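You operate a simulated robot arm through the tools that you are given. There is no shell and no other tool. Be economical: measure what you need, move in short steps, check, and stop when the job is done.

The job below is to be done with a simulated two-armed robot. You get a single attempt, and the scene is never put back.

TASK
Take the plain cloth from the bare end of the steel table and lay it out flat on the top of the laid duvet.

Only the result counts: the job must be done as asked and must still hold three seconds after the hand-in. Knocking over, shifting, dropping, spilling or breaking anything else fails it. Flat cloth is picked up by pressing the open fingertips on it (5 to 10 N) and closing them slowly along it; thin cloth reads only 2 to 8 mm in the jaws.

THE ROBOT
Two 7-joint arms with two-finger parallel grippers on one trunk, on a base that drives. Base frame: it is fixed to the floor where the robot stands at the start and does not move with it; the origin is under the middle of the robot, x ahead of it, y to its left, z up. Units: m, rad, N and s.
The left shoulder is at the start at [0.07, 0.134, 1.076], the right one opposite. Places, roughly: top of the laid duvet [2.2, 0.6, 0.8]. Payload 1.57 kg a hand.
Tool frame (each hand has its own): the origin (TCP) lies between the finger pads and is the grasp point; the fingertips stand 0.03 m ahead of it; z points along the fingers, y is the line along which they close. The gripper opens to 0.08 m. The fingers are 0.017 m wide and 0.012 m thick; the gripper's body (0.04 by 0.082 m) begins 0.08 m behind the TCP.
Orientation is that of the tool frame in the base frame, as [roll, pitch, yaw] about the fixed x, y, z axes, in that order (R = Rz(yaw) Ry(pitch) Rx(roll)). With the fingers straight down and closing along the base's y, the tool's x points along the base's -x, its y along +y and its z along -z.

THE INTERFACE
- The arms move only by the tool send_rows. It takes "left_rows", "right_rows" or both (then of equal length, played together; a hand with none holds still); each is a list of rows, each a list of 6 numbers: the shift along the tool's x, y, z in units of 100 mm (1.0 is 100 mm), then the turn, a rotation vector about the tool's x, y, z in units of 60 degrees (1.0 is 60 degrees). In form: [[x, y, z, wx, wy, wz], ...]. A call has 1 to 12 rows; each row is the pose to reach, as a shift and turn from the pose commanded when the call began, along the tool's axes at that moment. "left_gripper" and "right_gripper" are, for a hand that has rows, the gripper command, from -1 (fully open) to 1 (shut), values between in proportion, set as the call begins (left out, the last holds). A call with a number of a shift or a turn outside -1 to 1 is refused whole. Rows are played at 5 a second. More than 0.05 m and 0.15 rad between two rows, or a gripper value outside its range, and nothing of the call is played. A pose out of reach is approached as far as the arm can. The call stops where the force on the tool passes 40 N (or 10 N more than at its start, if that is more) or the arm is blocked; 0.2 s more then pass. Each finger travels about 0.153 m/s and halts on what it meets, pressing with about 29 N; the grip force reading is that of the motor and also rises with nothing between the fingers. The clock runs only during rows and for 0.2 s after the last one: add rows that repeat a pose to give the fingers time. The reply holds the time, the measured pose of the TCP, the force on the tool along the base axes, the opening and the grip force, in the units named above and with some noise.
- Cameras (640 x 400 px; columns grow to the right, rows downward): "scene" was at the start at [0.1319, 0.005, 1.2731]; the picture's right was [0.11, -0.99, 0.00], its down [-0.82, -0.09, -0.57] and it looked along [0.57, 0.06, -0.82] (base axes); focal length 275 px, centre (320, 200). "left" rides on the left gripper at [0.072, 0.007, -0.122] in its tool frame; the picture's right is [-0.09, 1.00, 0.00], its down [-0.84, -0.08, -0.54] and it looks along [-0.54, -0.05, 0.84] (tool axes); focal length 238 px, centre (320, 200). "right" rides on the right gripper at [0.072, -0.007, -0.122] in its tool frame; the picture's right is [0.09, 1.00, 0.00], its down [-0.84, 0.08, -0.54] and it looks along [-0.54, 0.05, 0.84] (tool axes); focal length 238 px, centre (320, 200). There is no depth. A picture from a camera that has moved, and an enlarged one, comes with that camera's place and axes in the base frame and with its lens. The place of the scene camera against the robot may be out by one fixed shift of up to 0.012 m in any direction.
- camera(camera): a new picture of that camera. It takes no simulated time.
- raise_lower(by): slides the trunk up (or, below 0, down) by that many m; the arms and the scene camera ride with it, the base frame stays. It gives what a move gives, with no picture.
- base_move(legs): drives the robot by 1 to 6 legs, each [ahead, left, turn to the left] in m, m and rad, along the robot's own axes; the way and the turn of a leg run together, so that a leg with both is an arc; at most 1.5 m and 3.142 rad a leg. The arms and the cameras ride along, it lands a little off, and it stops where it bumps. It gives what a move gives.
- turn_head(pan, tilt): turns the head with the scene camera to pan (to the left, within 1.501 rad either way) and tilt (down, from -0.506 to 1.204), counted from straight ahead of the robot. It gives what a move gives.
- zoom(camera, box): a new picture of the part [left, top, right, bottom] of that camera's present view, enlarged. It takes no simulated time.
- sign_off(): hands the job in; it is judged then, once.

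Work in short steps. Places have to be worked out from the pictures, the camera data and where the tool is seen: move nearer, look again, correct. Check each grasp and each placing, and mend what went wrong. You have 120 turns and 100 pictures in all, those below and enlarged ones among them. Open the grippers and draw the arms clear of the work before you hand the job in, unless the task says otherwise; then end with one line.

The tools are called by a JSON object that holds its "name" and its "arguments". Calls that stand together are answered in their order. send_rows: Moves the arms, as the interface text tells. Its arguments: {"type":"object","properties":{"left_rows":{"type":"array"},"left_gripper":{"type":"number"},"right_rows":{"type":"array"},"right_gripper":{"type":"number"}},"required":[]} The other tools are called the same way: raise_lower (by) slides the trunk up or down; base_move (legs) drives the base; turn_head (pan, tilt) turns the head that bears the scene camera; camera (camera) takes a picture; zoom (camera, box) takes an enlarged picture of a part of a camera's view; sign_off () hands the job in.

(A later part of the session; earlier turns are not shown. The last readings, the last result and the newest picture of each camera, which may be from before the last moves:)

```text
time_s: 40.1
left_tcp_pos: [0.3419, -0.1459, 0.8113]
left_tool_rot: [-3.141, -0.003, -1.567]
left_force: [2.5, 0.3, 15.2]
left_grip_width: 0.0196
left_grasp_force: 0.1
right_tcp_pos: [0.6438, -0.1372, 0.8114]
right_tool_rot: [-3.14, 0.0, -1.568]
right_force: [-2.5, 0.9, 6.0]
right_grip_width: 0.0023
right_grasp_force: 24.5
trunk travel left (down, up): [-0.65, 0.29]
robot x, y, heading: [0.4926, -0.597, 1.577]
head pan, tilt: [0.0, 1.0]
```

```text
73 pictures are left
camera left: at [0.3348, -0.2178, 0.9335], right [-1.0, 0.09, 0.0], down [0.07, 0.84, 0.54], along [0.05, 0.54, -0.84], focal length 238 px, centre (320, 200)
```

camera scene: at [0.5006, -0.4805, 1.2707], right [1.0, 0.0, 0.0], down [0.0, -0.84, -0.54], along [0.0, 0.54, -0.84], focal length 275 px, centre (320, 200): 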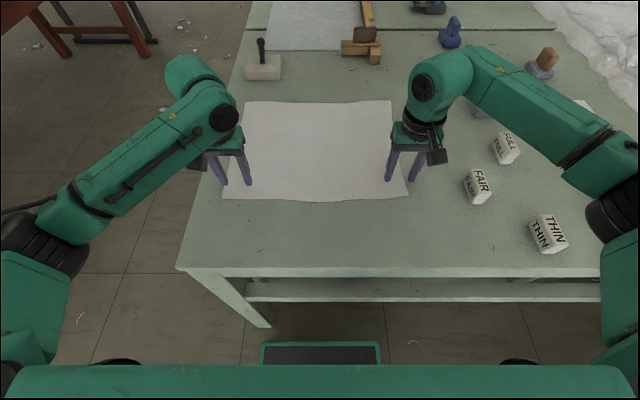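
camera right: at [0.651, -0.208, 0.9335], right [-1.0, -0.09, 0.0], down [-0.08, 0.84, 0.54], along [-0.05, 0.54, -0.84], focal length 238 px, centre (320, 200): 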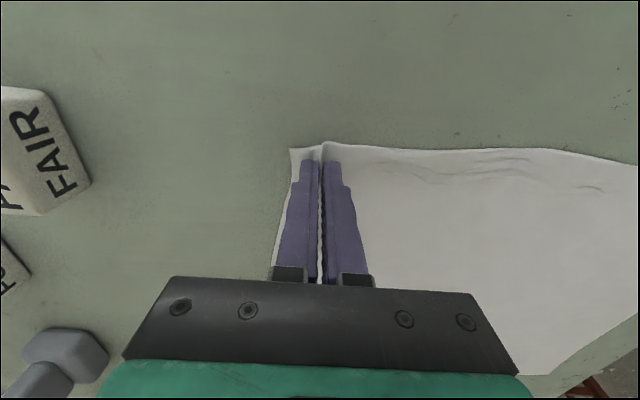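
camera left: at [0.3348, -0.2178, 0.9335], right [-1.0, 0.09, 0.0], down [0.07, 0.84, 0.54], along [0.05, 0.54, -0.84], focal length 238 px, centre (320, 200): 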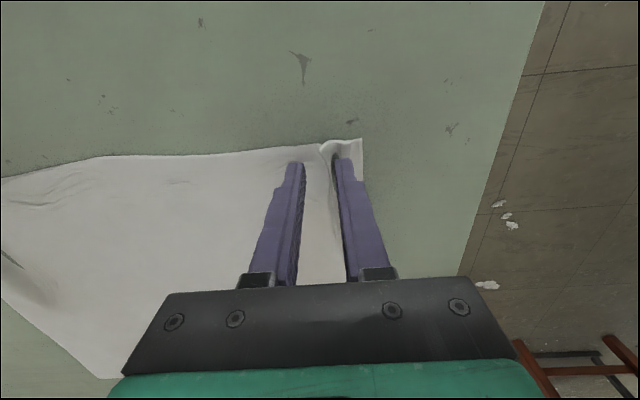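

A good fold stands between the fingers. The press has crept to 15 N, so I'll ease 0.6 mm while finishing the close.

{"name": "send_rows", "arguments": {"left_rows": [[0, 0, -0.006, 0, 0, 0]], "left_gripper": 0.62}}

{"name": "send_rows", "arguments": {"left_rows": [[0, 0, 0, 0, 0, 0]], "left_gripper": 0.74}}

{"name": "send_rows", "arguments": {"left_rows": [[0, 0, 0, 0, 0, 0]], "left_gripper": 0.86}}

{"name": "send_rows", "arguments": {"left_rows": [[0, 0, 0, 0, 0, 0], [0, 0, 0, 0, 0, 0], [0, 0, 0, 0, 0, 0]], "left_gripper": 1}}

{"name": "camera", "arguments": {"camera": "left"}}

```text
time_s: 40.5
left_tcp_pos: [0.3405, -0.1456, 0.8112]
left_tool_rot: [-3.141, -0.003, -1.566]
left_force: [3.3, 1.3, 11.2]
left_grip_width: 0.0151
left_grasp_force: 0.1
right_tcp_pos: [0.6445, -0.1366, 0.8114]
right_tool_rot: [-3.14, -0.001, -1.57]
right_force: [-1.7, -0.9, 6.4]
right_grip_width: 0.0027
right_grasp_force: 23.1
trunk travel left (down, up): [-0.65, 0.29]
robot x, y, heading: [0.4896, -0.5968, 1.57]
head pan, tilt: [0.0, 1.0]
```

```text
time_s: 40.9
left_tcp_pos: [0.3401, -0.1466, 0.8123]
left_tool_rot: [-3.142, -0.005, -1.566]
left_force: [1.3, 0.8, 9.9]
left_grip_width: 0.0096
left_grasp_force: 0.1
right_tcp_pos: [0.6439, -0.137, 0.8105]
right_tool_rot: [-3.139, -0.002, -1.569]
right_force: [-0.5, -1.4, 6.1]
right_grip_width: 0.0025
right_grasp_force: 24.1
trunk travel left (down, up): [-0.65, 0.29]
robot x, y, heading: [0.4873, -0.5996, 1.571]
head pan, tilt: [0.0, 1.0]
```

```text
time_s: 41.3
left_tcp_pos: [0.3414, -0.144, 0.8114]
left_tool_rot: [-3.139, -0.005, -1.569]
left_force: [0.1, -0.3, 8.3]
left_grip_width: 0.0053
left_grasp_force: 0.1
right_tcp_pos: [0.6448, -0.1387, 0.811]
right_tool_rot: [-3.138, -0.001, -1.569]
right_force: [-0.7, -0.7, 6.7]
right_grip_width: 0.0024
right_grasp_force: 23.9
trunk travel left (down, up): [-0.65, 0.29]
robot x, y, heading: [0.4866, -0.5991, 1.57]
head pan, tilt: [0.0, 1.0]
```

```text
time_s: 42.1
left_tcp_pos: [0.3409, -0.1458, 0.8131]
left_tool_rot: [-3.141, -0.005, -1.567]
left_force: [1.8, -0.7, 7.5]
left_grip_width: 0.0025
left_grasp_force: 23.9
right_tcp_pos: [0.6441, -0.1383, 0.8121]
right_tool_rot: [-3.137, -0.002, -1.569]
right_force: [-0.5, -0.8, 7.6]
right_grip_width: 0.0023
right_grasp_force: 23.9
trunk travel left (down, up): [-0.65, 0.29]
robot x, y, heading: [0.4883, -0.5964, 1.57]
head pan, tilt: [0.0, 1.0]
```

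```text
72 pictures are left
camera left: at [0.3343, -0.2177, 0.9337], right [-1.0, 0.09, 0.0], down [0.07, 0.84, 0.54], along [0.05, 0.54, -0.84], focal length 238 px, centre (320, 200)
```

left: 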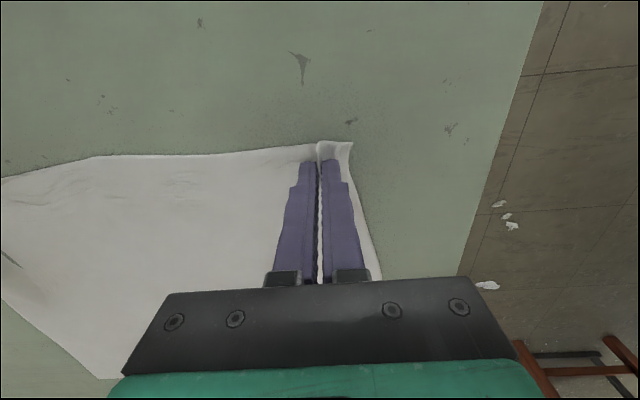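

Both grips hold cloth (2.5 and 2.3 mm). I'll lift both hands together by 80 mm and check.

{"name": "send_rows", "arguments": {"left_rows": [[0, 0, -0.15, 0, 0, 0], [0, 0, -0.3, 0, 0, 0], [0, 0, -0.45, 0, 0, 0], [0, 0, -0.6, 0, 0, 0], [0, 0, -0.8, 0, 0, 0], [0, 0, -0.8, 0, 0, 0]], "right_rows": [[0, 0, -0.15, 0, 0, 0], [0, 0, -0.3, 0, 0, 0], [0, 0, -0.45, 0, 0, 0], [0, 0, -0.6, 0, 0, 0], [0, 0, -0.8, 0, 0, 0], [0, 0, -0.8, 0, 0, 0]]}}

{"name": "camera", "arguments": {"camera": "scene"}}

```text
time_s: 43.5
left_tcp_pos: [0.3416, -0.1442, 0.8909]
left_tool_rot: [-3.14, -0.007, -1.567]
left_force: [0.4, -0.2, -0.5]
left_grip_width: 0.0024
left_grasp_force: 23.8
right_tcp_pos: [0.6438, -0.1357, 0.8898]
right_tool_rot: [-3.14, -0.005, -1.571]
right_force: [-1.2, 0.2, -0.5]
right_grip_width: 0.0023
right_grasp_force: 24.2
trunk travel left (down, up): [-0.65, 0.29]
robot x, y, heading: [0.4927, -0.5977, 1.574]
head pan, tilt: [0.0, 1.0]
```

```text
71 pictures are left
camera scene: at [0.5005, -0.4799, 1.2706], right [1.0, 0.0, 0.0], down [0.0, -0.84, -0.54], along [0.0, 0.54, -0.84], focal length 275 px, centre (320, 200)
```

scene: 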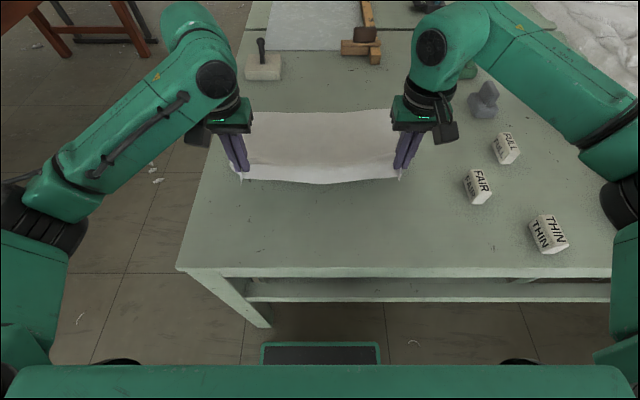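

Both corners are held and the cloth is coming up cleanly. I'll raise the trunk fully so the hanging cloth clears everything on the table.

{"name": "raise_lower", "arguments": {"by": 0.28}}

{"name": "send_rows", "arguments": {"left_rows": [[0, 0.03, -0.25, 0, 0, 0], [0, 0.05, -0.5, 0, 0, 0], [0, 0.07, -0.75, 0, 0, 0], [0, 0.07, -0.9, 0, 0, 0], [0, 0.07, -0.9, 0, 0, 0]], "right_rows": [[0, -0.03, -0.25, 0, 0, 0], [0, -0.05, -0.5, 0, 0, 0], [0, -0.07, -0.75, 0, 0, 0], [0, -0.07, -0.9, 0, 0, 0], [0, -0.07, -0.9, 0, 0, 0]]}}

{"name": "camera", "arguments": {"camera": "scene"}}

```text
time_s: 46.3
left_tcp_pos: [0.3414, -0.1434, 1.1699]
left_tool_rot: [-3.139, -0.007, -1.567]
left_force: [1.2, 0.5, -0.9]
left_grip_width: 0.0026
left_grasp_force: 23.3
right_tcp_pos: [0.6443, -0.1348, 1.1696]
right_tool_rot: [-3.138, -0.004, -1.569]
right_force: [-0.5, -0.4, 0.2]
right_grip_width: 0.0025
right_grasp_force: 24.0
trunk travel left (down, up): [-0.93, 0.01]
robot x, y, heading: [0.486, -0.5951, 1.572]
head pan, tilt: [0.0, 1.0]
```

```text
time_s: 47.5
left_tcp_pos: [0.3348, -0.1422, 1.2617]
left_tool_rot: [-3.136, -0.007, -1.567]
left_force: [16.6, 0.4, 0.9]
left_grip_width: 0.0027
left_grasp_force: 25.0
right_tcp_pos: [0.6508, -0.1356, 1.2598]
right_tool_rot: [-3.14, -0.004, -1.568]
right_force: [-17.5, -0.7, -1.2]
right_grip_width: 0.0025
right_grasp_force: 23.7
trunk travel left (down, up): [-0.93, 0.01]
robot x, y, heading: [0.489, -0.5952, 1.573]
head pan, tilt: [0.0, 1.0]
```

```text
70 pictures are left
camera scene: at [0.5004, -0.4802, 1.5507], right [1.0, 0.0, 0.0], down [0.0, -0.84, -0.54], along [0.0, 0.54, -0.84], focal length 275 px, centre (320, 200)
```

scene: 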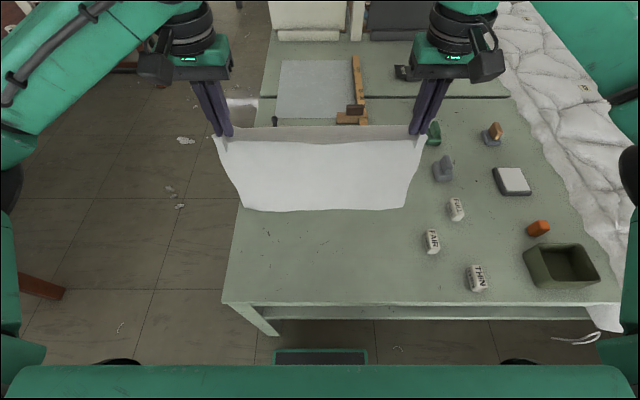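

The cloth is taut (17 N) and hangs as a clean sheet. I'll relax the spread a little, back off 0.1 m from the duvet's overhang, and sidestep along the lane partway.

{"name": "send_rows", "arguments": {"left_rows": [[0, -0.04, 0, 0, 0, 0], [0, -0.04, 0, 0, 0, 0]], "right_rows": [[0, 0.04, 0, 0, 0, 0], [0, 0.04, 0, 0, 0, 0]]}}

{"name": "base_move", "arguments": {"legs": [[-0.1, 0, 0], [0, -0.7, 0]]}}

{"name": "camera", "arguments": {"camera": "scene"}}

```text
time_s: 48.1
left_tcp_pos: [0.3388, -0.1435, 1.2604]
left_tool_rot: [3.14, -0.007, -1.564]
left_force: [7.3, 0.2, 0.5]
left_grip_width: 0.0026
left_grasp_force: 23.9
right_tcp_pos: [0.6468, -0.1366, 1.2593]
right_tool_rot: [-3.139, -0.004, -1.572]
right_force: [-7.0, 0.1, 0.3]
right_grip_width: 0.0024
right_grasp_force: 23.8
trunk travel left (down, up): [-0.93, 0.01]
robot x, y, heading: [0.4865, -0.5959, 1.573]
head pan, tilt: [0.0, 1.0]
```

```text
time_s: 52.6
left_tcp_pos: [1.0278, -0.2425, 1.2618]
left_tool_rot: [-3.135, -0.008, -1.573]
left_force: [6.1, -0.3, -0.6]
left_grip_width: 0.0025
left_grasp_force: 24.0
right_tcp_pos: [1.3367, -0.2371, 1.2595]
right_tool_rot: [-3.138, -0.003, -1.571]
right_force: [-5.6, -0.4, 0.5]
right_grip_width: 0.0025
right_grasp_force: 23.9
trunk travel left (down, up): [-0.93, 0.01]
robot x, y, heading: [1.1774, -0.7003, 1.567]
head pan, tilt: [0.0, 1.0]
```

```text
69 pictures are left
camera scene: at [1.1887, -0.5804, 1.5507], right [1.0, 0.0, 0.0], down [0.0, -0.84, -0.54], along [0.0, 0.54, -0.84], focal length 275 px, centre (320, 200)
```

scene: 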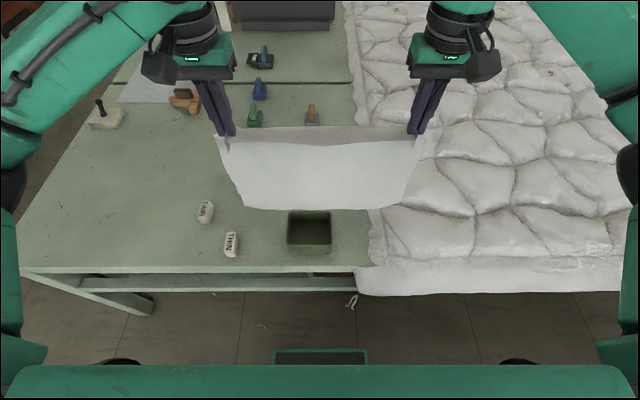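

Clean so far, and the duvet begins at x≈1.3. I'll sidestep another 0.62 m.

{"name": "base_move", "arguments": {"legs": [[0, -0.62, 0.004]]}}

{"name": "camera", "arguments": {"camera": "scene"}}

{"name": "turn_head", "arguments": {"pan": -1.4, "tilt": 0.8}}

{"name": "camera", "arguments": {"camera": "scene"}}

```text
time_s: 56.1
left_tcp_pos: [1.6442, -0.2437, 1.2597]
left_tool_rot: [-3.138, -0.007, -1.566]
left_force: [5.6, -0.1, -0.5]
left_grip_width: 0.0027
left_grasp_force: 23.9
right_tcp_pos: [1.952, -0.2372, 1.2599]
right_tool_rot: [-3.139, -0.004, -1.569]
right_force: [-5.4, 0.5, 0.2]
right_grip_width: 0.0024
right_grasp_force: 24.2
trunk travel left (down, up): [-0.93, 0.01]
robot x, y, heading: [1.8014, -0.6979, 1.569]
head pan, tilt: [0.0, 1.0]
```

```text
68 pictures are left
camera scene: at [1.8063, -0.5811, 1.5507], right [1.0, 0.0, 0.0], down [0.0, -0.84, -0.54], along [0.0, 0.54, -0.84], focal length 275 px, centre (320, 200)
```

scene: 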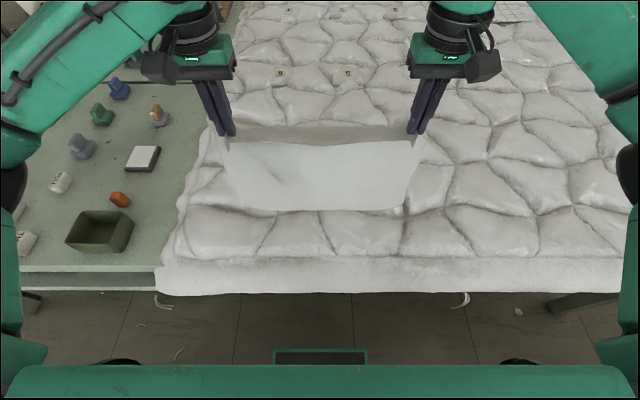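

```text
time_s: 57.6
left_tcp_pos: [1.6468, -0.2433, 1.2615]
left_tool_rot: [-3.14, -0.006, -1.569]
left_force: [5.5, 0.4, -0.3]
left_grip_width: 0.0023
left_grasp_force: 23.3
right_tcp_pos: [1.9543, -0.2372, 1.2602]
right_tool_rot: [-3.14, -0.002, -1.569]
right_force: [-4.9, -0.8, -0.6]
right_grip_width: 0.0025
right_grasp_force: 23.9
trunk travel left (down, up): [-0.93, 0.01]
robot x, y, heading: [1.7941, -0.6995, 1.573]
head pan, tilt: [-1.4, 0.799]
```

```text
67 pictures are left
camera scene: at [1.8881, -0.6368, 1.5658], right [0.17, -0.98, 0.0], down [-0.71, -0.12, -0.7], along [0.69, 0.12, -0.72], focal length 275 px, centre (320, 200)
```

scene: 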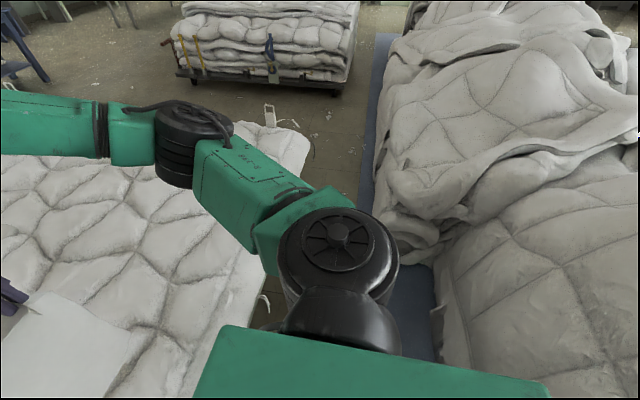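

The way is clear. I'll shift 0.15 m further right and 0.07 m closer, so the cloth is well inside the duvet's edges, and turn the head back.

{"name": "base_move", "arguments": {"legs": [[0, -0.15, 0], [0.07, 0, 0]]}}

{"name": "turn_head", "arguments": {"pan": 0.0, "tilt": 0.9}}

{"name": "send_rows", "arguments": {"left_rows": [[-0.3, 0, 0, 0, -0.12, 0], [-0.6, 0, 0, 0, -0.24, 0], [-0.9, 0, 0, 0, -0.36, 0], [-1.0, 0, 0, 0, -0.48, 0], [-1.0, 0, 0, 0, -0.5, 0], [-1.0, 0, 0, 0, -0.5, 0]], "right_rows": [[-0.3, 0, 0, 0, -0.12, 0], [-0.6, 0, 0, 0, -0.24, 0], [-0.9, 0, 0, 0, -0.36, 0], [-1.0, 0, 0, 0, -0.48, 0], [-1.0, 0, 0, 0, -0.5, 0], [-1.0, 0, 0, 0, -0.5, 0]]}}

{"name": "camera", "arguments": {"camera": "scene"}}

```text
time_s: 59.6
left_tcp_pos: [1.7983, -0.1838, 1.2651]
left_tool_rot: [-3.138, 0.002, -1.568]
left_force: [5.9, -1.1, -0.4]
left_grip_width: 0.0024
left_grasp_force: 23.8
right_tcp_pos: [2.1063, -0.1775, 1.2639]
right_tool_rot: [-3.137, 0.004, -1.571]
right_force: [-7.0, -1.0, -0.2]
right_grip_width: 0.0022
right_grasp_force: 23.8
trunk travel left (down, up): [-0.93, 0.01]
robot x, y, heading: [1.9505, -0.6247, 1.572]
head pan, tilt: [-1.4, 0.799]
```

```text
time_s: 61.2
left_tcp_pos: [1.7996, -0.1732, 1.2615]
left_tool_rot: [-3.14, -0.006, -1.569]
left_force: [5.6, 0.0, 0.0]
left_grip_width: 0.0022
left_grasp_force: 23.7
right_tcp_pos: [2.1082, -0.1668, 1.2604]
right_tool_rot: [-3.14, -0.004, -1.572]
right_force: [-4.9, 0.3, -0.1]
right_grip_width: 0.0023
right_grasp_force: 23.9
trunk travel left (down, up): [-0.93, 0.01]
robot x, y, heading: [1.9496, -0.6265, 1.572]
head pan, tilt: [0.0, 0.901]
```

```text
time_s: 62.6
left_tcp_pos: [1.7996, -0.0724, 1.2582]
left_tool_rot: [-3.139, 0.517, -1.569]
left_force: [4.2, -0.1, -0.3]
left_grip_width: 0.0021
left_grasp_force: 24.3
right_tcp_pos: [2.1069, -0.0672, 1.2583]
right_tool_rot: [-3.138, 0.52, -1.568]
right_force: [-5.5, -0.8, -0.1]
right_grip_width: 0.002
right_grasp_force: 24.1
trunk travel left (down, up): [-0.93, 0.01]
robot x, y, heading: [1.9521, -0.6269, 1.571]
head pan, tilt: [0.0, 0.901]
```

```text
66 pictures are left
camera scene: at [1.9612, -0.5042, 1.5578], right [1.0, 0.0, 0.0], down [0.0, -0.78, -0.62], along [0.0, 0.62, -0.78], focal length 275 px, centre (320, 200)
```

scene: 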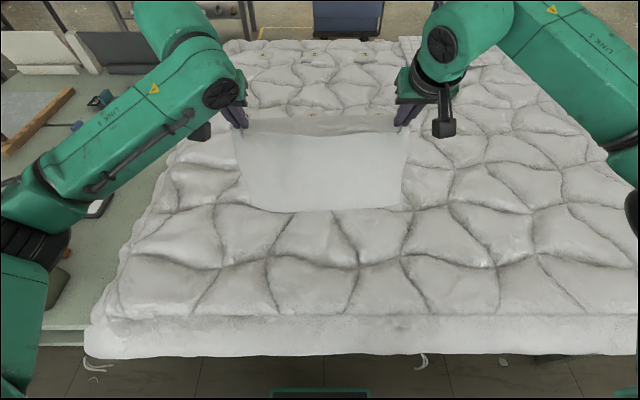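

The hands reach y≈−0.07 with a 30° outward tilt. I'll extend further out and slightly down, checking reach and the bottom edge.

{"name": "send_rows", "arguments": {"left_rows": [[-0.25, 0, 0.25, 0, 0, 0], [-0.5, 0, 0.5, 0, 0, 0], [-0.8, 0, 0.8, 0, 0, 0], [-0.8, 0, 0.8, 0, 0, 0]], "right_rows": [[-0.25, 0, 0.25, 0, 0, 0], [-0.5, 0, 0.5, 0, 0, 0], [-0.8, 0, 0.8, 0, 0, 0], [-0.8, 0, 0.8, 0, 0, 0]]}}

{"name": "camera", "arguments": {"camera": "scene"}}

```text
time_s: 63.6
left_tcp_pos: [1.7991, 0.0349, 1.2296]
left_tool_rot: [-3.141, 0.518, -1.57]
left_force: [4.7, -0.2, 0.6]
left_grip_width: 0.0026
left_grasp_force: 24.1
right_tcp_pos: [2.1074, 0.0435, 1.2308]
right_tool_rot: [-3.14, 0.521, -1.569]
right_force: [-4.5, -0.6, 0.3]
right_grip_width: 0.0025
right_grasp_force: 23.7
trunk travel left (down, up): [-0.93, 0.01]
robot x, y, heading: [1.9483, -0.6248, 1.571]
head pan, tilt: [0.0, 0.901]
```

```text
65 pictures are left
camera scene: at [1.9612, -0.5064, 1.558], right [1.0, 0.0, 0.0], down [0.0, -0.78, -0.62], along [0.0, 0.62, -0.78], focal length 275 px, centre (320, 200)
```

scene: 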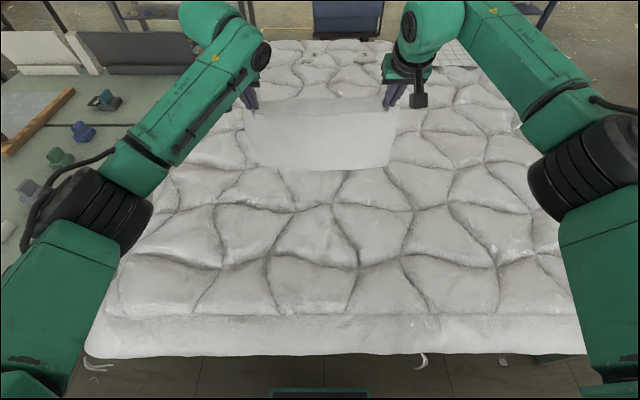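

Still within reach. I'll extend 0.1 m more to y≈0.14, so the cloth will lie well inside the duvet's edge.

{"name": "send_rows", "arguments": {"left_rows": [[-0.25, 0, 0.25, 0, 0, 0], [-0.5, 0, 0.5, 0, 0, 0], [-0.72, 0, 0.76, 0, 0, 0], [-0.72, 0, 0.76, 0, 0, 0]], "right_rows": [[-0.25, 0, 0.25, 0, 0, 0], [-0.5, 0, 0.5, 0, 0, 0], [-0.72, 0, 0.76, 0, 0, 0], [-0.72, 0, 0.76, 0, 0, 0]]}}

{"name": "raise_lower", "arguments": {"by": -0.05}}

{"name": "camera", "arguments": {"camera": "scene"}}

```text
time_s: 64.6
left_tcp_pos: [1.8042, 0.0868, 1.1976]
left_tool_rot: [-3.139, 0.518, -1.569]
left_force: [1.3, -0.3, 0.1]
left_grip_width: 0.0024
left_grasp_force: 23.2
left hand out of reach, approached as far as the arm can: row 2, 3, 4
right_tcp_pos: [2.0938, 0.0771, 1.2066]
right_tool_rot: [-3.138, 0.52, -1.57]
right_force: [-0.6, -0.1, -0.9]
right_grip_width: 0.0024
right_grasp_force: 23.8
right hand out of reach, approached as far as the arm can: row 1, 2, 3, 4
trunk travel left (down, up): [-0.93, 0.01]
robot x, y, heading: [1.9523, -0.6282, 1.567]
head pan, tilt: [0.0, 0.901]
```

```text
time_s: 65.5
left_tcp_pos: [1.8061, 0.0842, 1.1471]
left_tool_rot: [-3.14, 0.519, -1.567]
left_force: [-0.3, -0.1, 0.8]
left_grip_width: 0.0023
left_grasp_force: 23.5
right_tcp_pos: [2.094, 0.0757, 1.155]
right_tool_rot: [-3.14, 0.519, -1.571]
right_force: [-0.4, -0.7, 0.2]
right_grip_width: 0.0024
right_grasp_force: 23.8
trunk travel left (down, up): [-0.88, 0.06]
robot x, y, heading: [1.9496, -0.6245, 1.573]
head pan, tilt: [0.0, 0.901]
```

```text
64 pictures are left
camera scene: at [1.9614, -0.5057, 1.5079], right [1.0, 0.0, 0.0], down [0.0, -0.78, -0.62], along [0.0, 0.62, -0.78], focal length 275 px, centre (320, 200)
```

scene: 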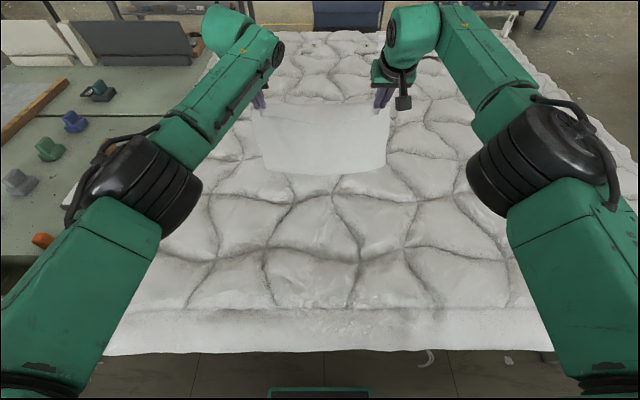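

The arms top out at y≈0.08, which is enough. The bottom edge hangs just above the duvet, so I'll bring the commanded pose back within reach and read it.

{"name": "send_rows", "arguments": {"left_rows": [[0.26, 0, -0.15, 0, 0, 0], [0.52, 0, -0.3, 0, 0, 0], [0.52, 0, -0.3, 0, 0, 0]], "right_rows": [[0.26, 0, -0.15, 0, 0, 0], [0.52, 0, -0.3, 0, 0, 0], [0.52, 0, -0.3, 0, 0, 0]]}}

```text
time_s: 66.3
left_tcp_pos: [1.8059, 0.0256, 1.1485]
left_tool_rot: [-3.138, 0.517, -1.569]
left_force: [0.7, 0.4, 0.3]
left_grip_width: 0.0025
left_grasp_force: 23.7
right_tcp_pos: [2.0933, 0.0146, 1.1552]
right_tool_rot: [-3.138, 0.518, -1.571]
right_force: [-0.3, 0.5, -0.4]
right_grip_width: 0.0024
right_grasp_force: 23.9
trunk travel left (down, up): [-0.88, 0.06]
robot x, y, heading: [1.9502, -0.6275, 1.572]
head pan, tilt: [0.0, 0.901]
```

The commanded pose tracks the reached one. I'll go back out to y≈0.07, respread the hands to 0.308 m and lower until the bottom edge touches the duvet.

{"name": "send_rows", "arguments": {"left_rows": [[-0.15, 0.04, 0.25, 0, 0, 0], [-0.3, 0.07, 0.46, 0, 0, 0], [-0.3, 0.07, 0.46, 0, 0, 0]], "right_rows": [[-0.15, -0.06, 0.28, 0, 0, 0], [-0.29, -0.12, 0.57, 0, 0, 0], [-0.29, -0.12, 0.57, 0, 0, 0]]}}

{"name": "raise_lower", "arguments": {"by": -0.03}}

{"name": "camera", "arguments": {"camera": "scene"}}

{"name": "camera", "arguments": {"camera": "right"}}

```text
time_s: 67.1
left_tcp_pos: [1.7989, 0.0715, 1.1247]
left_tool_rot: [-3.14, 0.52, -1.568]
left_force: [3.1, 0.2, 0.8]
left_grip_width: 0.0026
left_grasp_force: 24.0
right_tcp_pos: [2.1049, 0.0673, 1.12]
right_tool_rot: [-3.139, 0.522, -1.567]
right_force: [-2.0, 0.3, -0.6]
right_grip_width: 0.0025
right_grasp_force: 23.5
trunk travel left (down, up): [-0.88, 0.06]
robot x, y, heading: [1.9477, -0.631, 1.574]
head pan, tilt: [0.0, 0.901]
```

```text
time_s: 67.8
left_tcp_pos: [1.799, 0.0722, 1.0937]
left_tool_rot: [-3.14, 0.52, -1.569]
left_force: [5.2, -0.4, -0.9]
left_grip_width: 0.0023
left_grasp_force: 23.8
right_tcp_pos: [2.1045, 0.0699, 1.0897]
right_tool_rot: [-3.141, 0.52, -1.568]
right_force: [-4.9, 0.8, 0.3]
right_grip_width: 0.0025
right_grasp_force: 23.5
trunk travel left (down, up): [-0.85, 0.09]
robot x, y, heading: [1.9513, -0.6279, 1.572]
head pan, tilt: [0.0, 0.901]
```

```text
63 pictures are left
camera scene: at [1.9614, -0.506, 1.4779], right [1.0, 0.0, 0.0], down [0.0, -0.78, -0.62], along [0.0, 0.62, -0.78], focal length 275 px, centre (320, 200)
```

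scene: 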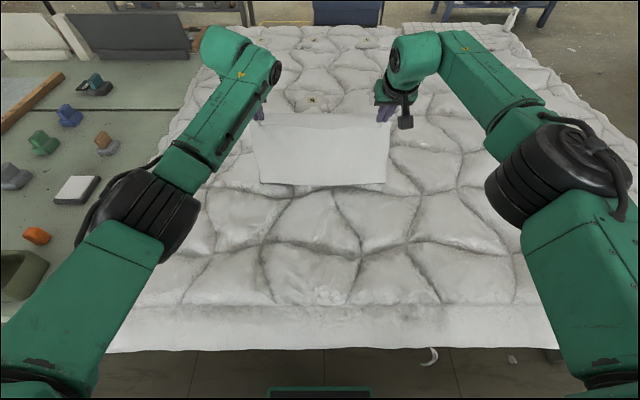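

```text
62 pictures are left
camera right: at [2.1132, -0.054, 1.1598], right [-1.0, -0.08, -0.05], down [-0.08, 0.46, 0.89], along [-0.05, 0.89, -0.46], focal length 238 px, centre (320, 200)
```

right: 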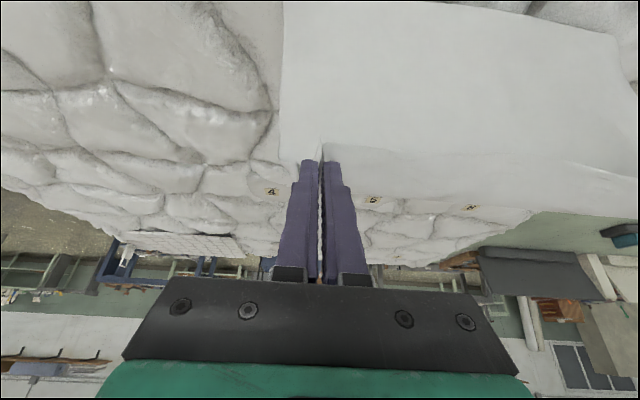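

By its apparent width the bottom edge is at about z 0.81, y 0.09, close to contact. I'll lower 30 mm more and zoom in to see whether it touches.

{"name": "raise_lower", "arguments": {"by": -0.03}}

{"name": "zoom", "arguments": {"camera": "scene", "box": [220, 90, 420, 215]}}

```text
time_s: 68.6
left_tcp_pos: [1.7996, 0.0732, 1.0646]
left_tool_rot: [-3.139, 0.519, -1.568]
left_force: [4.9, 0.0, -0.4]
left_grip_width: 0.0025
left_grasp_force: 23.6
right_tcp_pos: [2.1061, 0.0685, 1.06]
right_tool_rot: [-3.141, 0.52, -1.569]
right_force: [-4.3, 0.3, 0.1]
right_grip_width: 0.0022
right_grasp_force: 24.2
trunk travel left (down, up): [-0.82, 0.12]
robot x, y, heading: [1.95, -0.6295, 1.568]
head pan, tilt: [0.0, 0.901]
```

```text
3.20 times, centred on (320, 152) of scene
camera zoom: at [1.9613, -0.5057, 1.4479], right [1.0, 0.0, 0.0], down [0.0, -0.78, -0.62], along [0.0, 0.62, -0.78], focal length 879 px, centre (320, 352)
```

zoom: 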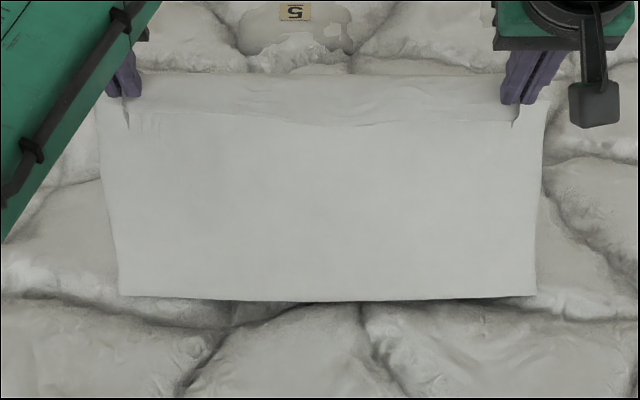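

A shadow still shows under the bottom right, so the cloth is nearly down. I'll lower 30 mm more.

{"name": "raise_lower", "arguments": {"by": -0.03}}

{"name": "zoom", "arguments": {"camera": "scene", "box": [220, 90, 420, 215]}}

```text
time_s: 69.3
left_tcp_pos: [1.7994, 0.0712, 1.0341]
left_tool_rot: [-3.14, 0.52, -1.569]
left_force: [5.0, -0.9, -0.1]
left_grip_width: 0.0024
left_grasp_force: 23.5
right_tcp_pos: [2.1072, 0.0679, 1.0294]
right_tool_rot: [-3.139, 0.52, -1.57]
right_force: [-4.7, 0.0, 0.3]
right_grip_width: 0.0025
right_grasp_force: 24.0
trunk travel left (down, up): [-0.79, 0.15]
robot x, y, heading: [1.9488, -0.6272, 1.573]
head pan, tilt: [0.0, 0.901]
```

```text
3.20 times, centred on (320, 152) of scene
camera zoom: at [1.9613, -0.5058, 1.4179], right [1.0, 0.0, 0.0], down [0.0, -0.78, -0.62], along [0.0, 0.62, -0.78], focal length 879 px, centre (320, 352)
```

zoom: 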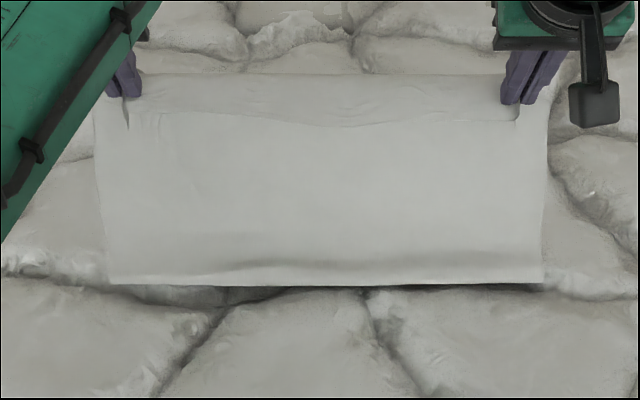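

The cloth touches now, but its bottom edge bends toward the robot and the held flap points away. So I'll lay it outward instead: bring the hands back so the bottom edge lands near me, then sweep the hands out while lowering. First I'll retract and rise.

{"name": "send_rows", "arguments": {"left_rows": [[0, 0, -0.3, 0, 0, 0], [0.24, 0, -0.58, 0, 0, 0], [0.49, 0, -0.86, 0, 0, 0], [0.49, 0, -0.86, 0, 0, 0]], "right_rows": [[0, 0, -0.3, 0, 0, 0], [0.24, 0, -0.58, 0, 0, 0], [0.49, 0, -0.86, 0, 0, 0], [0.49, 0, -0.86, 0, 0, 0]]}}

{"name": "send_rows", "arguments": {"left_rows": [[0.16, 0, -0.29, 0, 0, 0], [0.32, 0, -0.58, 0, 0, 0], [0.49, 0, -0.86, 0, 0, 0], [0.49, 0, -0.86, 0, 0, 0]], "right_rows": [[0.16, 0, -0.29, 0, 0, 0], [0.32, 0, -0.58, 0, 0, 0], [0.49, 0, -0.86, 0, 0, 0], [0.49, 0, -0.86, 0, 0, 0]]}}

{"name": "send_rows", "arguments": {"left_rows": [[0.16, 0, -0.29, 0, 0, 0], [0.32, 0, -0.58, 0, 0, 0], [0.49, 0, -0.86, 0, 0, 0], [0.49, 0, -0.86, 0, 0, 0]], "right_rows": [[0.16, 0, -0.29, 0, 0, 0], [0.32, 0, -0.58, 0, 0, 0], [0.49, 0, -0.86, 0, 0, 0], [0.49, 0, -0.86, 0, 0, 0]]}}

{"name": "camera", "arguments": {"camera": "scene"}}

```text
time_s: 70.3
left_tcp_pos: [1.7984, -0.0111, 1.0855]
left_tool_rot: [-3.139, 0.516, -1.569]
left_force: [4.0, 0.6, -0.7]
left_grip_width: 0.0023
left_grasp_force: 23.6
right_tcp_pos: [2.105, -0.0185, 1.0778]
right_tool_rot: [-3.138, 0.52, -1.572]
right_force: [-3.7, 0.1, 0.4]
right_grip_width: 0.0022
right_grasp_force: 24.2
trunk travel left (down, up): [-0.79, 0.15]
robot x, y, heading: [1.9509, -0.6226, 1.568]
head pan, tilt: [0.0, 0.901]
```

```text
time_s: 71.3
left_tcp_pos: [1.8004, -0.0988, 1.1351]
left_tool_rot: [3.141, 0.517, -1.569]
left_force: [2.7, 0.4, 0.2]
left_grip_width: 0.0026
left_grasp_force: 23.6
right_tcp_pos: [2.1053, -0.1, 1.1287]
right_tool_rot: [-3.139, 0.52, -1.571]
right_force: [-2.8, 0.7, -0.1]
right_grip_width: 0.0025
right_grasp_force: 23.4
trunk travel left (down, up): [-0.79, 0.15]
robot x, y, heading: [1.954, -0.6271, 1.574]
head pan, tilt: [0.0, 0.901]
```

```text
time_s: 72.3
left_tcp_pos: [1.8007, -0.1829, 1.1839]
left_tool_rot: [-3.14, 0.516, -1.569]
left_force: [3.4, 0.1, -0.5]
left_grip_width: 0.0024
left_grasp_force: 23.6
right_tcp_pos: [2.1065, -0.1857, 1.1788]
right_tool_rot: [-3.141, 0.52, -1.569]
right_force: [-3.6, 0.0, -1.2]
right_grip_width: 0.0025
right_grasp_force: 24.0
trunk travel left (down, up): [-0.79, 0.15]
robot x, y, heading: [1.9545, -0.6319, 1.568]
head pan, tilt: [0.0, 0.901]
```

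```text
59 pictures are left
camera scene: at [1.9611, -0.505, 1.4178], right [1.0, 0.0, 0.0], down [0.0, -0.78, -0.62], along [0.0, 0.62, -0.78], focal length 275 px, centre (320, 200)
```

scene: 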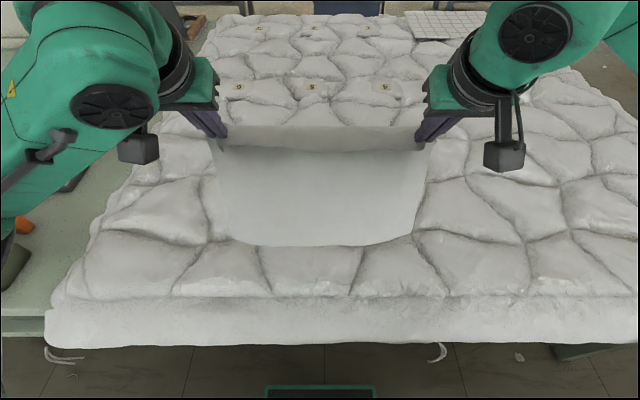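

The cloth hangs clean at y≈−0.18. I'll lower the trunk until the bottom edge is close to touching.

{"name": "raise_lower", "arguments": {"by": -0.12}}

{"name": "camera", "arguments": {"camera": "scene"}}

```text
time_s: 73.8
left_tcp_pos: [1.7993, -0.1822, 1.0657]
left_tool_rot: [-3.139, 0.52, -1.568]
left_force: [4.1, -0.8, 0.2]
left_grip_width: 0.0022
left_grasp_force: 23.4
right_tcp_pos: [2.1064, -0.1865, 1.0587]
right_tool_rot: [-3.14, 0.52, -1.571]
right_force: [-3.5, -0.2, -0.2]
right_grip_width: 0.0026
right_grasp_force: 23.8
trunk travel left (down, up): [-0.67, 0.27]
robot x, y, heading: [1.9534, -0.6282, 1.573]
head pan, tilt: [0.0, 0.901]
```

```text
58 pictures are left
camera scene: at [1.9613, -0.5057, 1.298], right [1.0, 0.0, 0.0], down [0.0, -0.78, -0.62], along [0.0, 0.62, -0.78], focal length 275 px, centre (320, 200)
```

scene: 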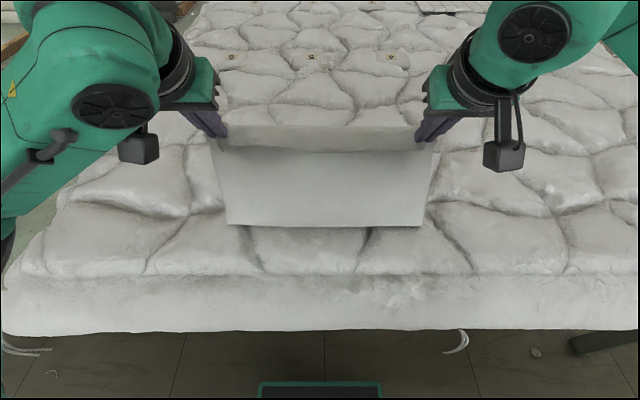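

The bottom edge rests at about y −0.2 on the duvet, whose top is near z≈0.82. I'll sweep the hands outward and gradually down.

{"name": "send_rows", "arguments": {"left_rows": [[-0.13, 0, 0.075, 0, 0, 0], [-0.26, 0, 0.15, 0, 0, 0], [-0.39, 0, 0.22, 0, 0, 0], [-0.52, 0, 0.3, 0, 0, 0], [-0.63, 0, 0.41, 0, 0, 0], [-0.73, 0, 0.53, 0, 0, 0], [-0.84, 0, 0.65, 0, 0, 0], [-0.94, 0, 0.77, 0, 0, 0]], "right_rows": [[-0.13, 0, 0.075, 0, 0, 0], [-0.26, 0, 0.15, 0, 0, 0], [-0.39, 0, 0.22, 0, 0, 0], [-0.52, 0, 0.3, 0, 0, 0], [-0.63, 0, 0.41, 0, 0, 0], [-0.73, 0, 0.53, 0, 0, 0], [-0.84, 0, 0.65, 0, 0, 0], [-0.94, 0, 0.77, 0, 0, 0]]}}

{"name": "camera", "arguments": {"camera": "scene"}}

```text
time_s: 75.6
left_tcp_pos: [1.7988, -0.0608, 1.0447]
left_tool_rot: [-3.14, 0.519, -1.568]
left_force: [4.5, -0.9, -1.0]
left_grip_width: 0.0024
left_grasp_force: 23.5
right_tcp_pos: [2.1055, -0.0654, 1.0386]
right_tool_rot: [-3.138, 0.518, -1.57]
right_force: [-4.6, 0.7, -0.5]
right_grip_width: 0.0024
right_grasp_force: 23.7
trunk travel left (down, up): [-0.67, 0.27]
robot x, y, heading: [1.9477, -0.627, 1.57]
head pan, tilt: [0.0, 0.901]
```

```text
57 pictures are left
camera scene: at [1.9612, -0.5042, 1.2978], right [1.0, 0.0, 0.0], down [0.0, -0.78, -0.62], along [0.0, 0.62, -0.78], focal length 275 px, centre (320, 200)
```

scene: 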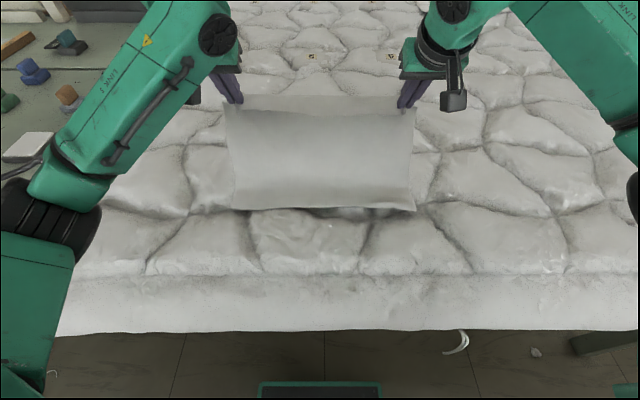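

The bottom edge slipped out to y≈−0.15 because the cloth was too taut. I'll come down while moving slightly back, so more cloth lies on the near side before I sweep out.

{"name": "send_rows", "arguments": {"left_rows": [[0.18, 0, 0.1, 0, 0, 0], [0.35, 0, 0.2, 0, 0, 0], [0.52, 0, 0.3, 0, 0, 0], [0.7, 0, 0.41, 0, 0, 0], [0.7, 0, 0.41, 0, 0, 0]], "right_rows": [[0.18, 0, 0.1, 0, 0, 0], [0.35, 0, 0.2, 0, 0, 0], [0.52, 0, 0.3, 0, 0, 0], [0.7, 0, 0.41, 0, 0, 0], [0.7, 0, 0.41, 0, 0, 0]]}}

{"name": "camera", "arguments": {"camera": "scene"}}

```text
time_s: 76.8
left_tcp_pos: [1.8011, -0.1041, 0.9729]
left_tool_rot: [-3.141, 0.517, -1.57]
left_force: [3.4, -0.6, 0.9]
left_grip_width: 0.0023
left_grasp_force: 23.8
right_tcp_pos: [2.1068, -0.1056, 0.969]
right_tool_rot: [-3.139, 0.521, -1.569]
right_force: [-3.7, -0.2, -0.4]
right_grip_width: 0.0025
right_grasp_force: 23.9
trunk travel left (down, up): [-0.67, 0.27]
robot x, y, heading: [1.9489, -0.6296, 1.571]
head pan, tilt: [0.0, 0.901]
```

```text
56 pictures are left
camera scene: at [1.9613, -0.5053, 1.2979], right [1.0, 0.0, 0.0], down [0.0, -0.78, -0.62], along [0.0, 0.62, -0.78], focal length 275 px, centre (320, 200)
```

scene: 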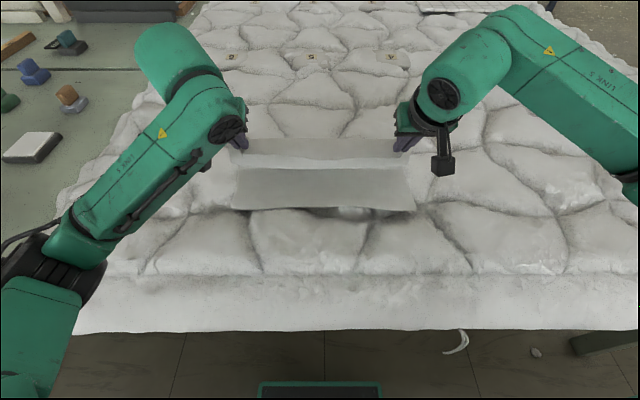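

I'll zoom in to see how the cloth is bending.

{"name": "zoom", "arguments": {"camera": "scene", "box": [220, 120, 420, 245]}}

{"name": "camera", "arguments": {"camera": "right"}}

```text
3.20 times, centred on (320, 182) of scene
camera zoom: at [1.9613, -0.5053, 1.2979], right [1.0, 0.0, 0.0], down [0.0, -0.78, -0.62], along [0.0, 0.62, -0.78], focal length 879 px, centre (320, 256)
```

zoom: 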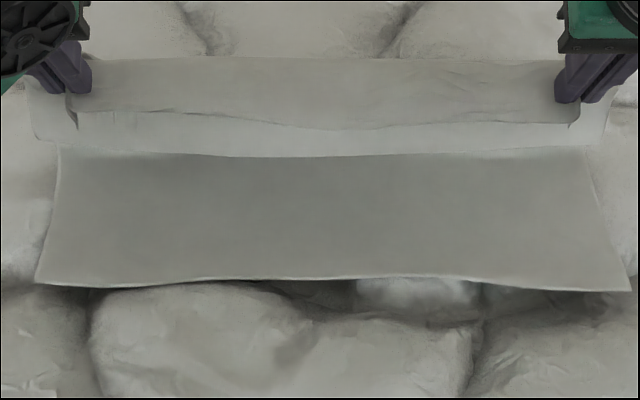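

```text
54 pictures are left
camera right: at [2.1143, -0.2282, 1.0381], right [-1.0, -0.08, -0.05], down [-0.08, 0.46, 0.89], along [-0.05, 0.89, -0.46], focal length 238 px, centre (320, 200)
```

right: 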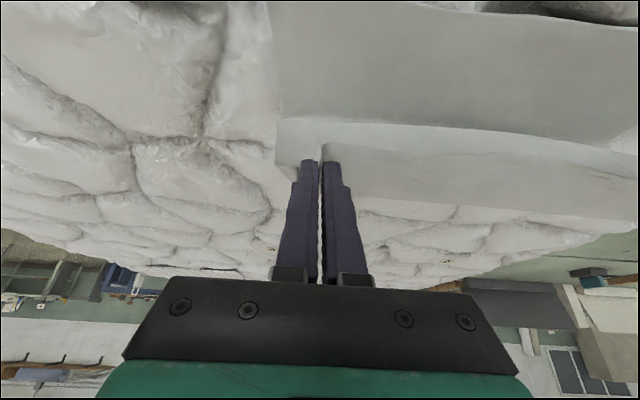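

The cloth bellies toward me with its bottom edge at y≈−0.15. I'll sweep outward along a low path with slack, so the bottom edge isn't dragged.

{"name": "send_rows", "arguments": {"left_rows": [[-0.15, 0, 0.14, 0, 0, 0], [-0.3, 0, 0.28, 0, 0, 0], [-0.45, 0, 0.43, 0, 0, 0], [-0.6, 0, 0.57, 0, 0, 0], [-0.75, 0, 0.72, 0, 0, 0], [-0.89, 0, 0.86, 0, 0, 0], [-0.89, 0, 0.86, 0, 0, 0]], "right_rows": [[-0.15, 0, 0.14, 0, 0, 0], [-0.3, 0, 0.28, 0, 0, 0], [-0.45, 0, 0.43, 0, 0, 0], [-0.6, 0, 0.57, 0, 0, 0], [-0.75, 0, 0.72, 0, 0, 0], [-0.89, 0, 0.86, 0, 0, 0], [-0.89, 0, 0.86, 0, 0, 0]]}}

{"name": "camera", "arguments": {"camera": "scene"}}

```text
time_s: 78.4
left_tcp_pos: [1.802, 0.0163, 0.9449]
left_tool_rot: [-3.139, 0.518, -1.569]
left_force: [2.8, 0.2, -0.2]
left_grip_width: 0.0023
left_grasp_force: 23.4
right_tcp_pos: [2.106, 0.0128, 0.9376]
right_tool_rot: [-3.139, 0.523, -1.569]
right_force: [-3.3, 0.1, 0.5]
right_grip_width: 0.0021
right_grasp_force: 23.4
trunk travel left (down, up): [-0.67, 0.27]
robot x, y, heading: [1.9506, -0.6279, 1.568]
head pan, tilt: [0.0, 0.901]
```

```text
53 pictures are left
camera scene: at [1.9613, -0.5062, 1.298], right [1.0, 0.0, 0.0], down [0.0, -0.78, -0.62], along [0.0, 0.62, -0.78], focal length 275 px, centre (320, 200)
```

scene: 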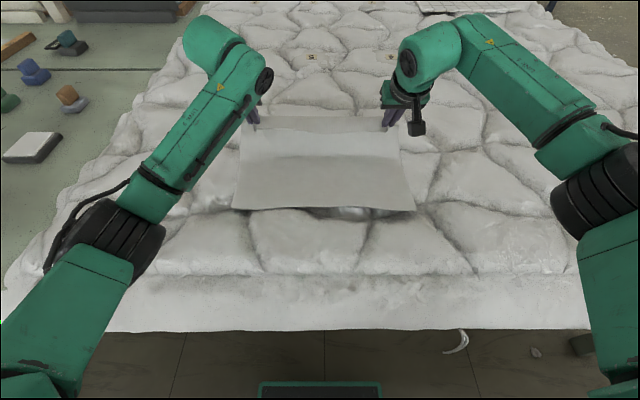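

The bottom edge stayed put and the cloth is unrolling nicely. I'll continue outward and down, with slightly more tilt.

{"name": "send_rows", "arguments": {"left_rows": [[-0.07, 0, 0.18, 0, -0.03, 0], [-0.14, 0, 0.36, 0, -0.06, 0], [-0.2, 0, 0.55, 0, -0.09, 0], [-0.27, 0, 0.73, 0, -0.12, 0], [-0.27, 0, 0.73, 0, -0.12, 0]], "right_rows": [[-0.07, 0, 0.18, 0, -0.03, 0], [-0.14, 0, 0.36, 0, -0.06, 0], [-0.2, 0, 0.55, 0, -0.09, 0], [-0.27, 0, 0.7, 0, -0.12, 0], [-0.27, 0, 0.7, 0, -0.12, 0]]}}

{"name": "camera", "arguments": {"camera": "scene"}}

{"name": "camera", "arguments": {"camera": "right"}}

```text
time_s: 79.6
left_tcp_pos: [1.7996, 0.0757, 0.8945]
left_tool_rot: [-3.14, 0.644, -1.569]
left_force: [4.9, -0.1, 0.6]
left_grip_width: 0.0023
left_grasp_force: 24.0
right_tcp_pos: [2.1065, 0.0726, 0.8899]
right_tool_rot: [-3.139, 0.646, -1.568]
right_force: [-3.6, -0.1, 0.4]
right_grip_width: 0.0023
right_grasp_force: 24.2
trunk travel left (down, up): [-0.67, 0.27]
robot x, y, heading: [1.9496, -0.6293, 1.573]
head pan, tilt: [0.0, 0.901]
```

```text
52 pictures are left
camera scene: at [1.9613, -0.5061, 1.298], right [1.0, 0.0, 0.0], down [0.0, -0.78, -0.62], along [0.0, 0.62, -0.78], focal length 275 px, centre (320, 200)
```

scene: 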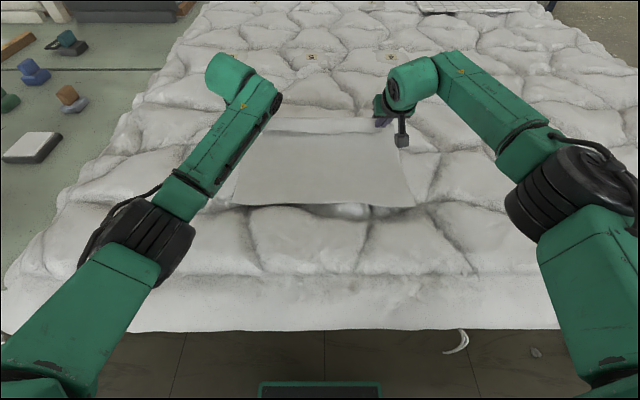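

```text
51 pictures are left
camera right: at [2.1138, -0.0591, 0.9437], right [-1.0, -0.07, -0.06], down [-0.08, 0.34, 0.94], along [-0.05, 0.94, -0.35], focal length 238 px, centre (320, 200)
```

right: 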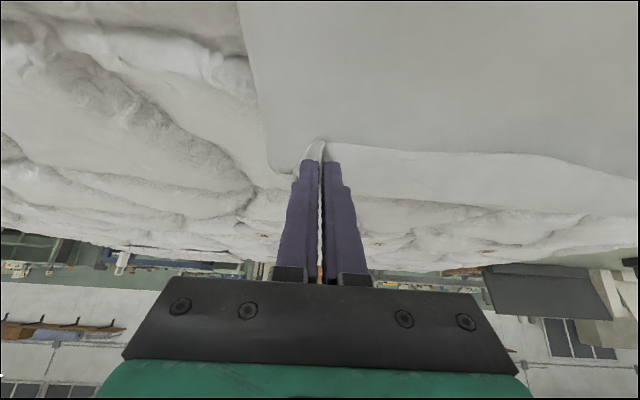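

Nearly down, with fingertips at about z 0.87. I'll continue along the tool axis, which goes outward and down.

{"name": "send_rows", "arguments": {"left_rows": [[0, 0, 0.1, 0, 0, 0], [0, 0, 0.2, 0, 0, 0], [0, 0, 0.33, 0, 0, 0], [0, 0, 0.33, 0, 0, 0]], "right_rows": [[0, 0, 0.1, 0, 0, 0], [0, 0, 0.2, 0, 0, 0], [0, 0, 0.32, 0, 0, 0], [0, 0, 0.32, 0, 0, 0]]}}

{"name": "camera", "arguments": {"camera": "scene"}}

{"name": "camera", "arguments": {"camera": "right"}}

{"name": "camera", "arguments": {"camera": "left"}}

```text
time_s: 80.6
left_tcp_pos: [1.7996, 0.0953, 0.8674]
left_tool_rot: [-3.14, 0.644, -1.57]
left_force: [4.3, -0.1, 0.5]
left_grip_width: 0.0026
left_grasp_force: 23.5
right_tcp_pos: [2.1058, 0.0909, 0.8652]
right_tool_rot: [-3.141, 0.645, -1.569]
right_force: [-4.5, 0.3, -0.7]
right_grip_width: 0.0025
right_grasp_force: 23.8
trunk travel left (down, up): [-0.67, 0.27]
robot x, y, heading: [1.9501, -0.629, 1.57]
head pan, tilt: [0.0, 0.901]
```

```text
50 pictures are left
camera scene: at [1.9613, -0.5059, 1.298], right [1.0, 0.0, 0.0], down [0.0, -0.78, -0.62], along [0.0, 0.62, -0.78], focal length 275 px, centre (320, 200)
```

scene: 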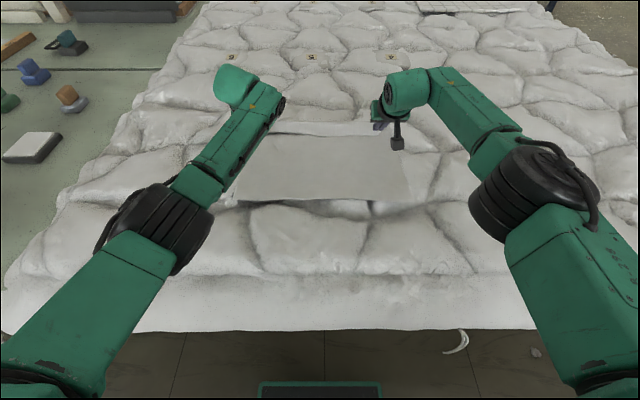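

```text
49 pictures are left
camera right: at [2.1138, -0.0397, 0.919], right [-1.0, -0.07, -0.06], down [-0.08, 0.34, 0.94], along [-0.05, 0.94, -0.35], focal length 238 px, centre (320, 200)
```

right: 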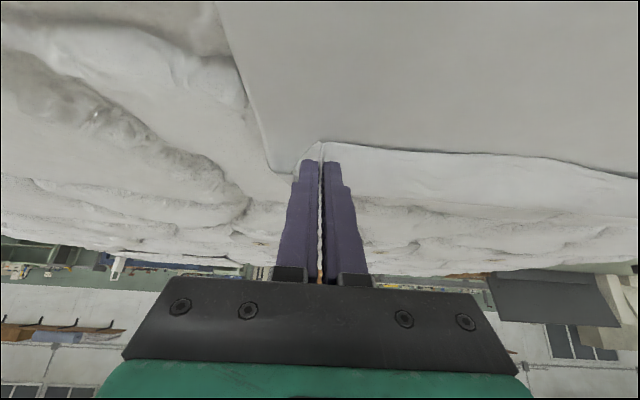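

```text
48 pictures are left
camera left: at [1.7922, -0.0357, 0.9215], right [-1.0, 0.07, 0.05], down [0.08, 0.34, 0.94], along [0.05, 0.94, -0.35], focal length 238 px, centre (320, 200)
```

left: 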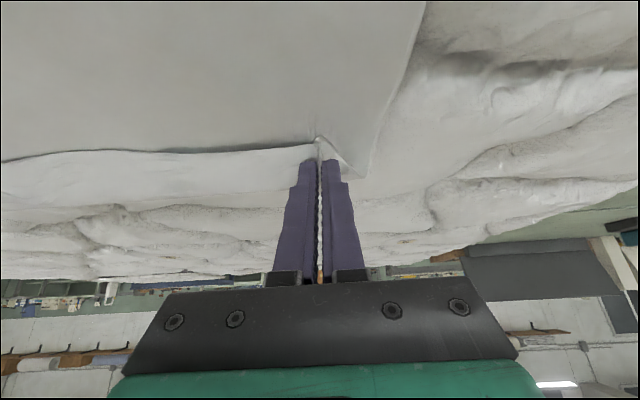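

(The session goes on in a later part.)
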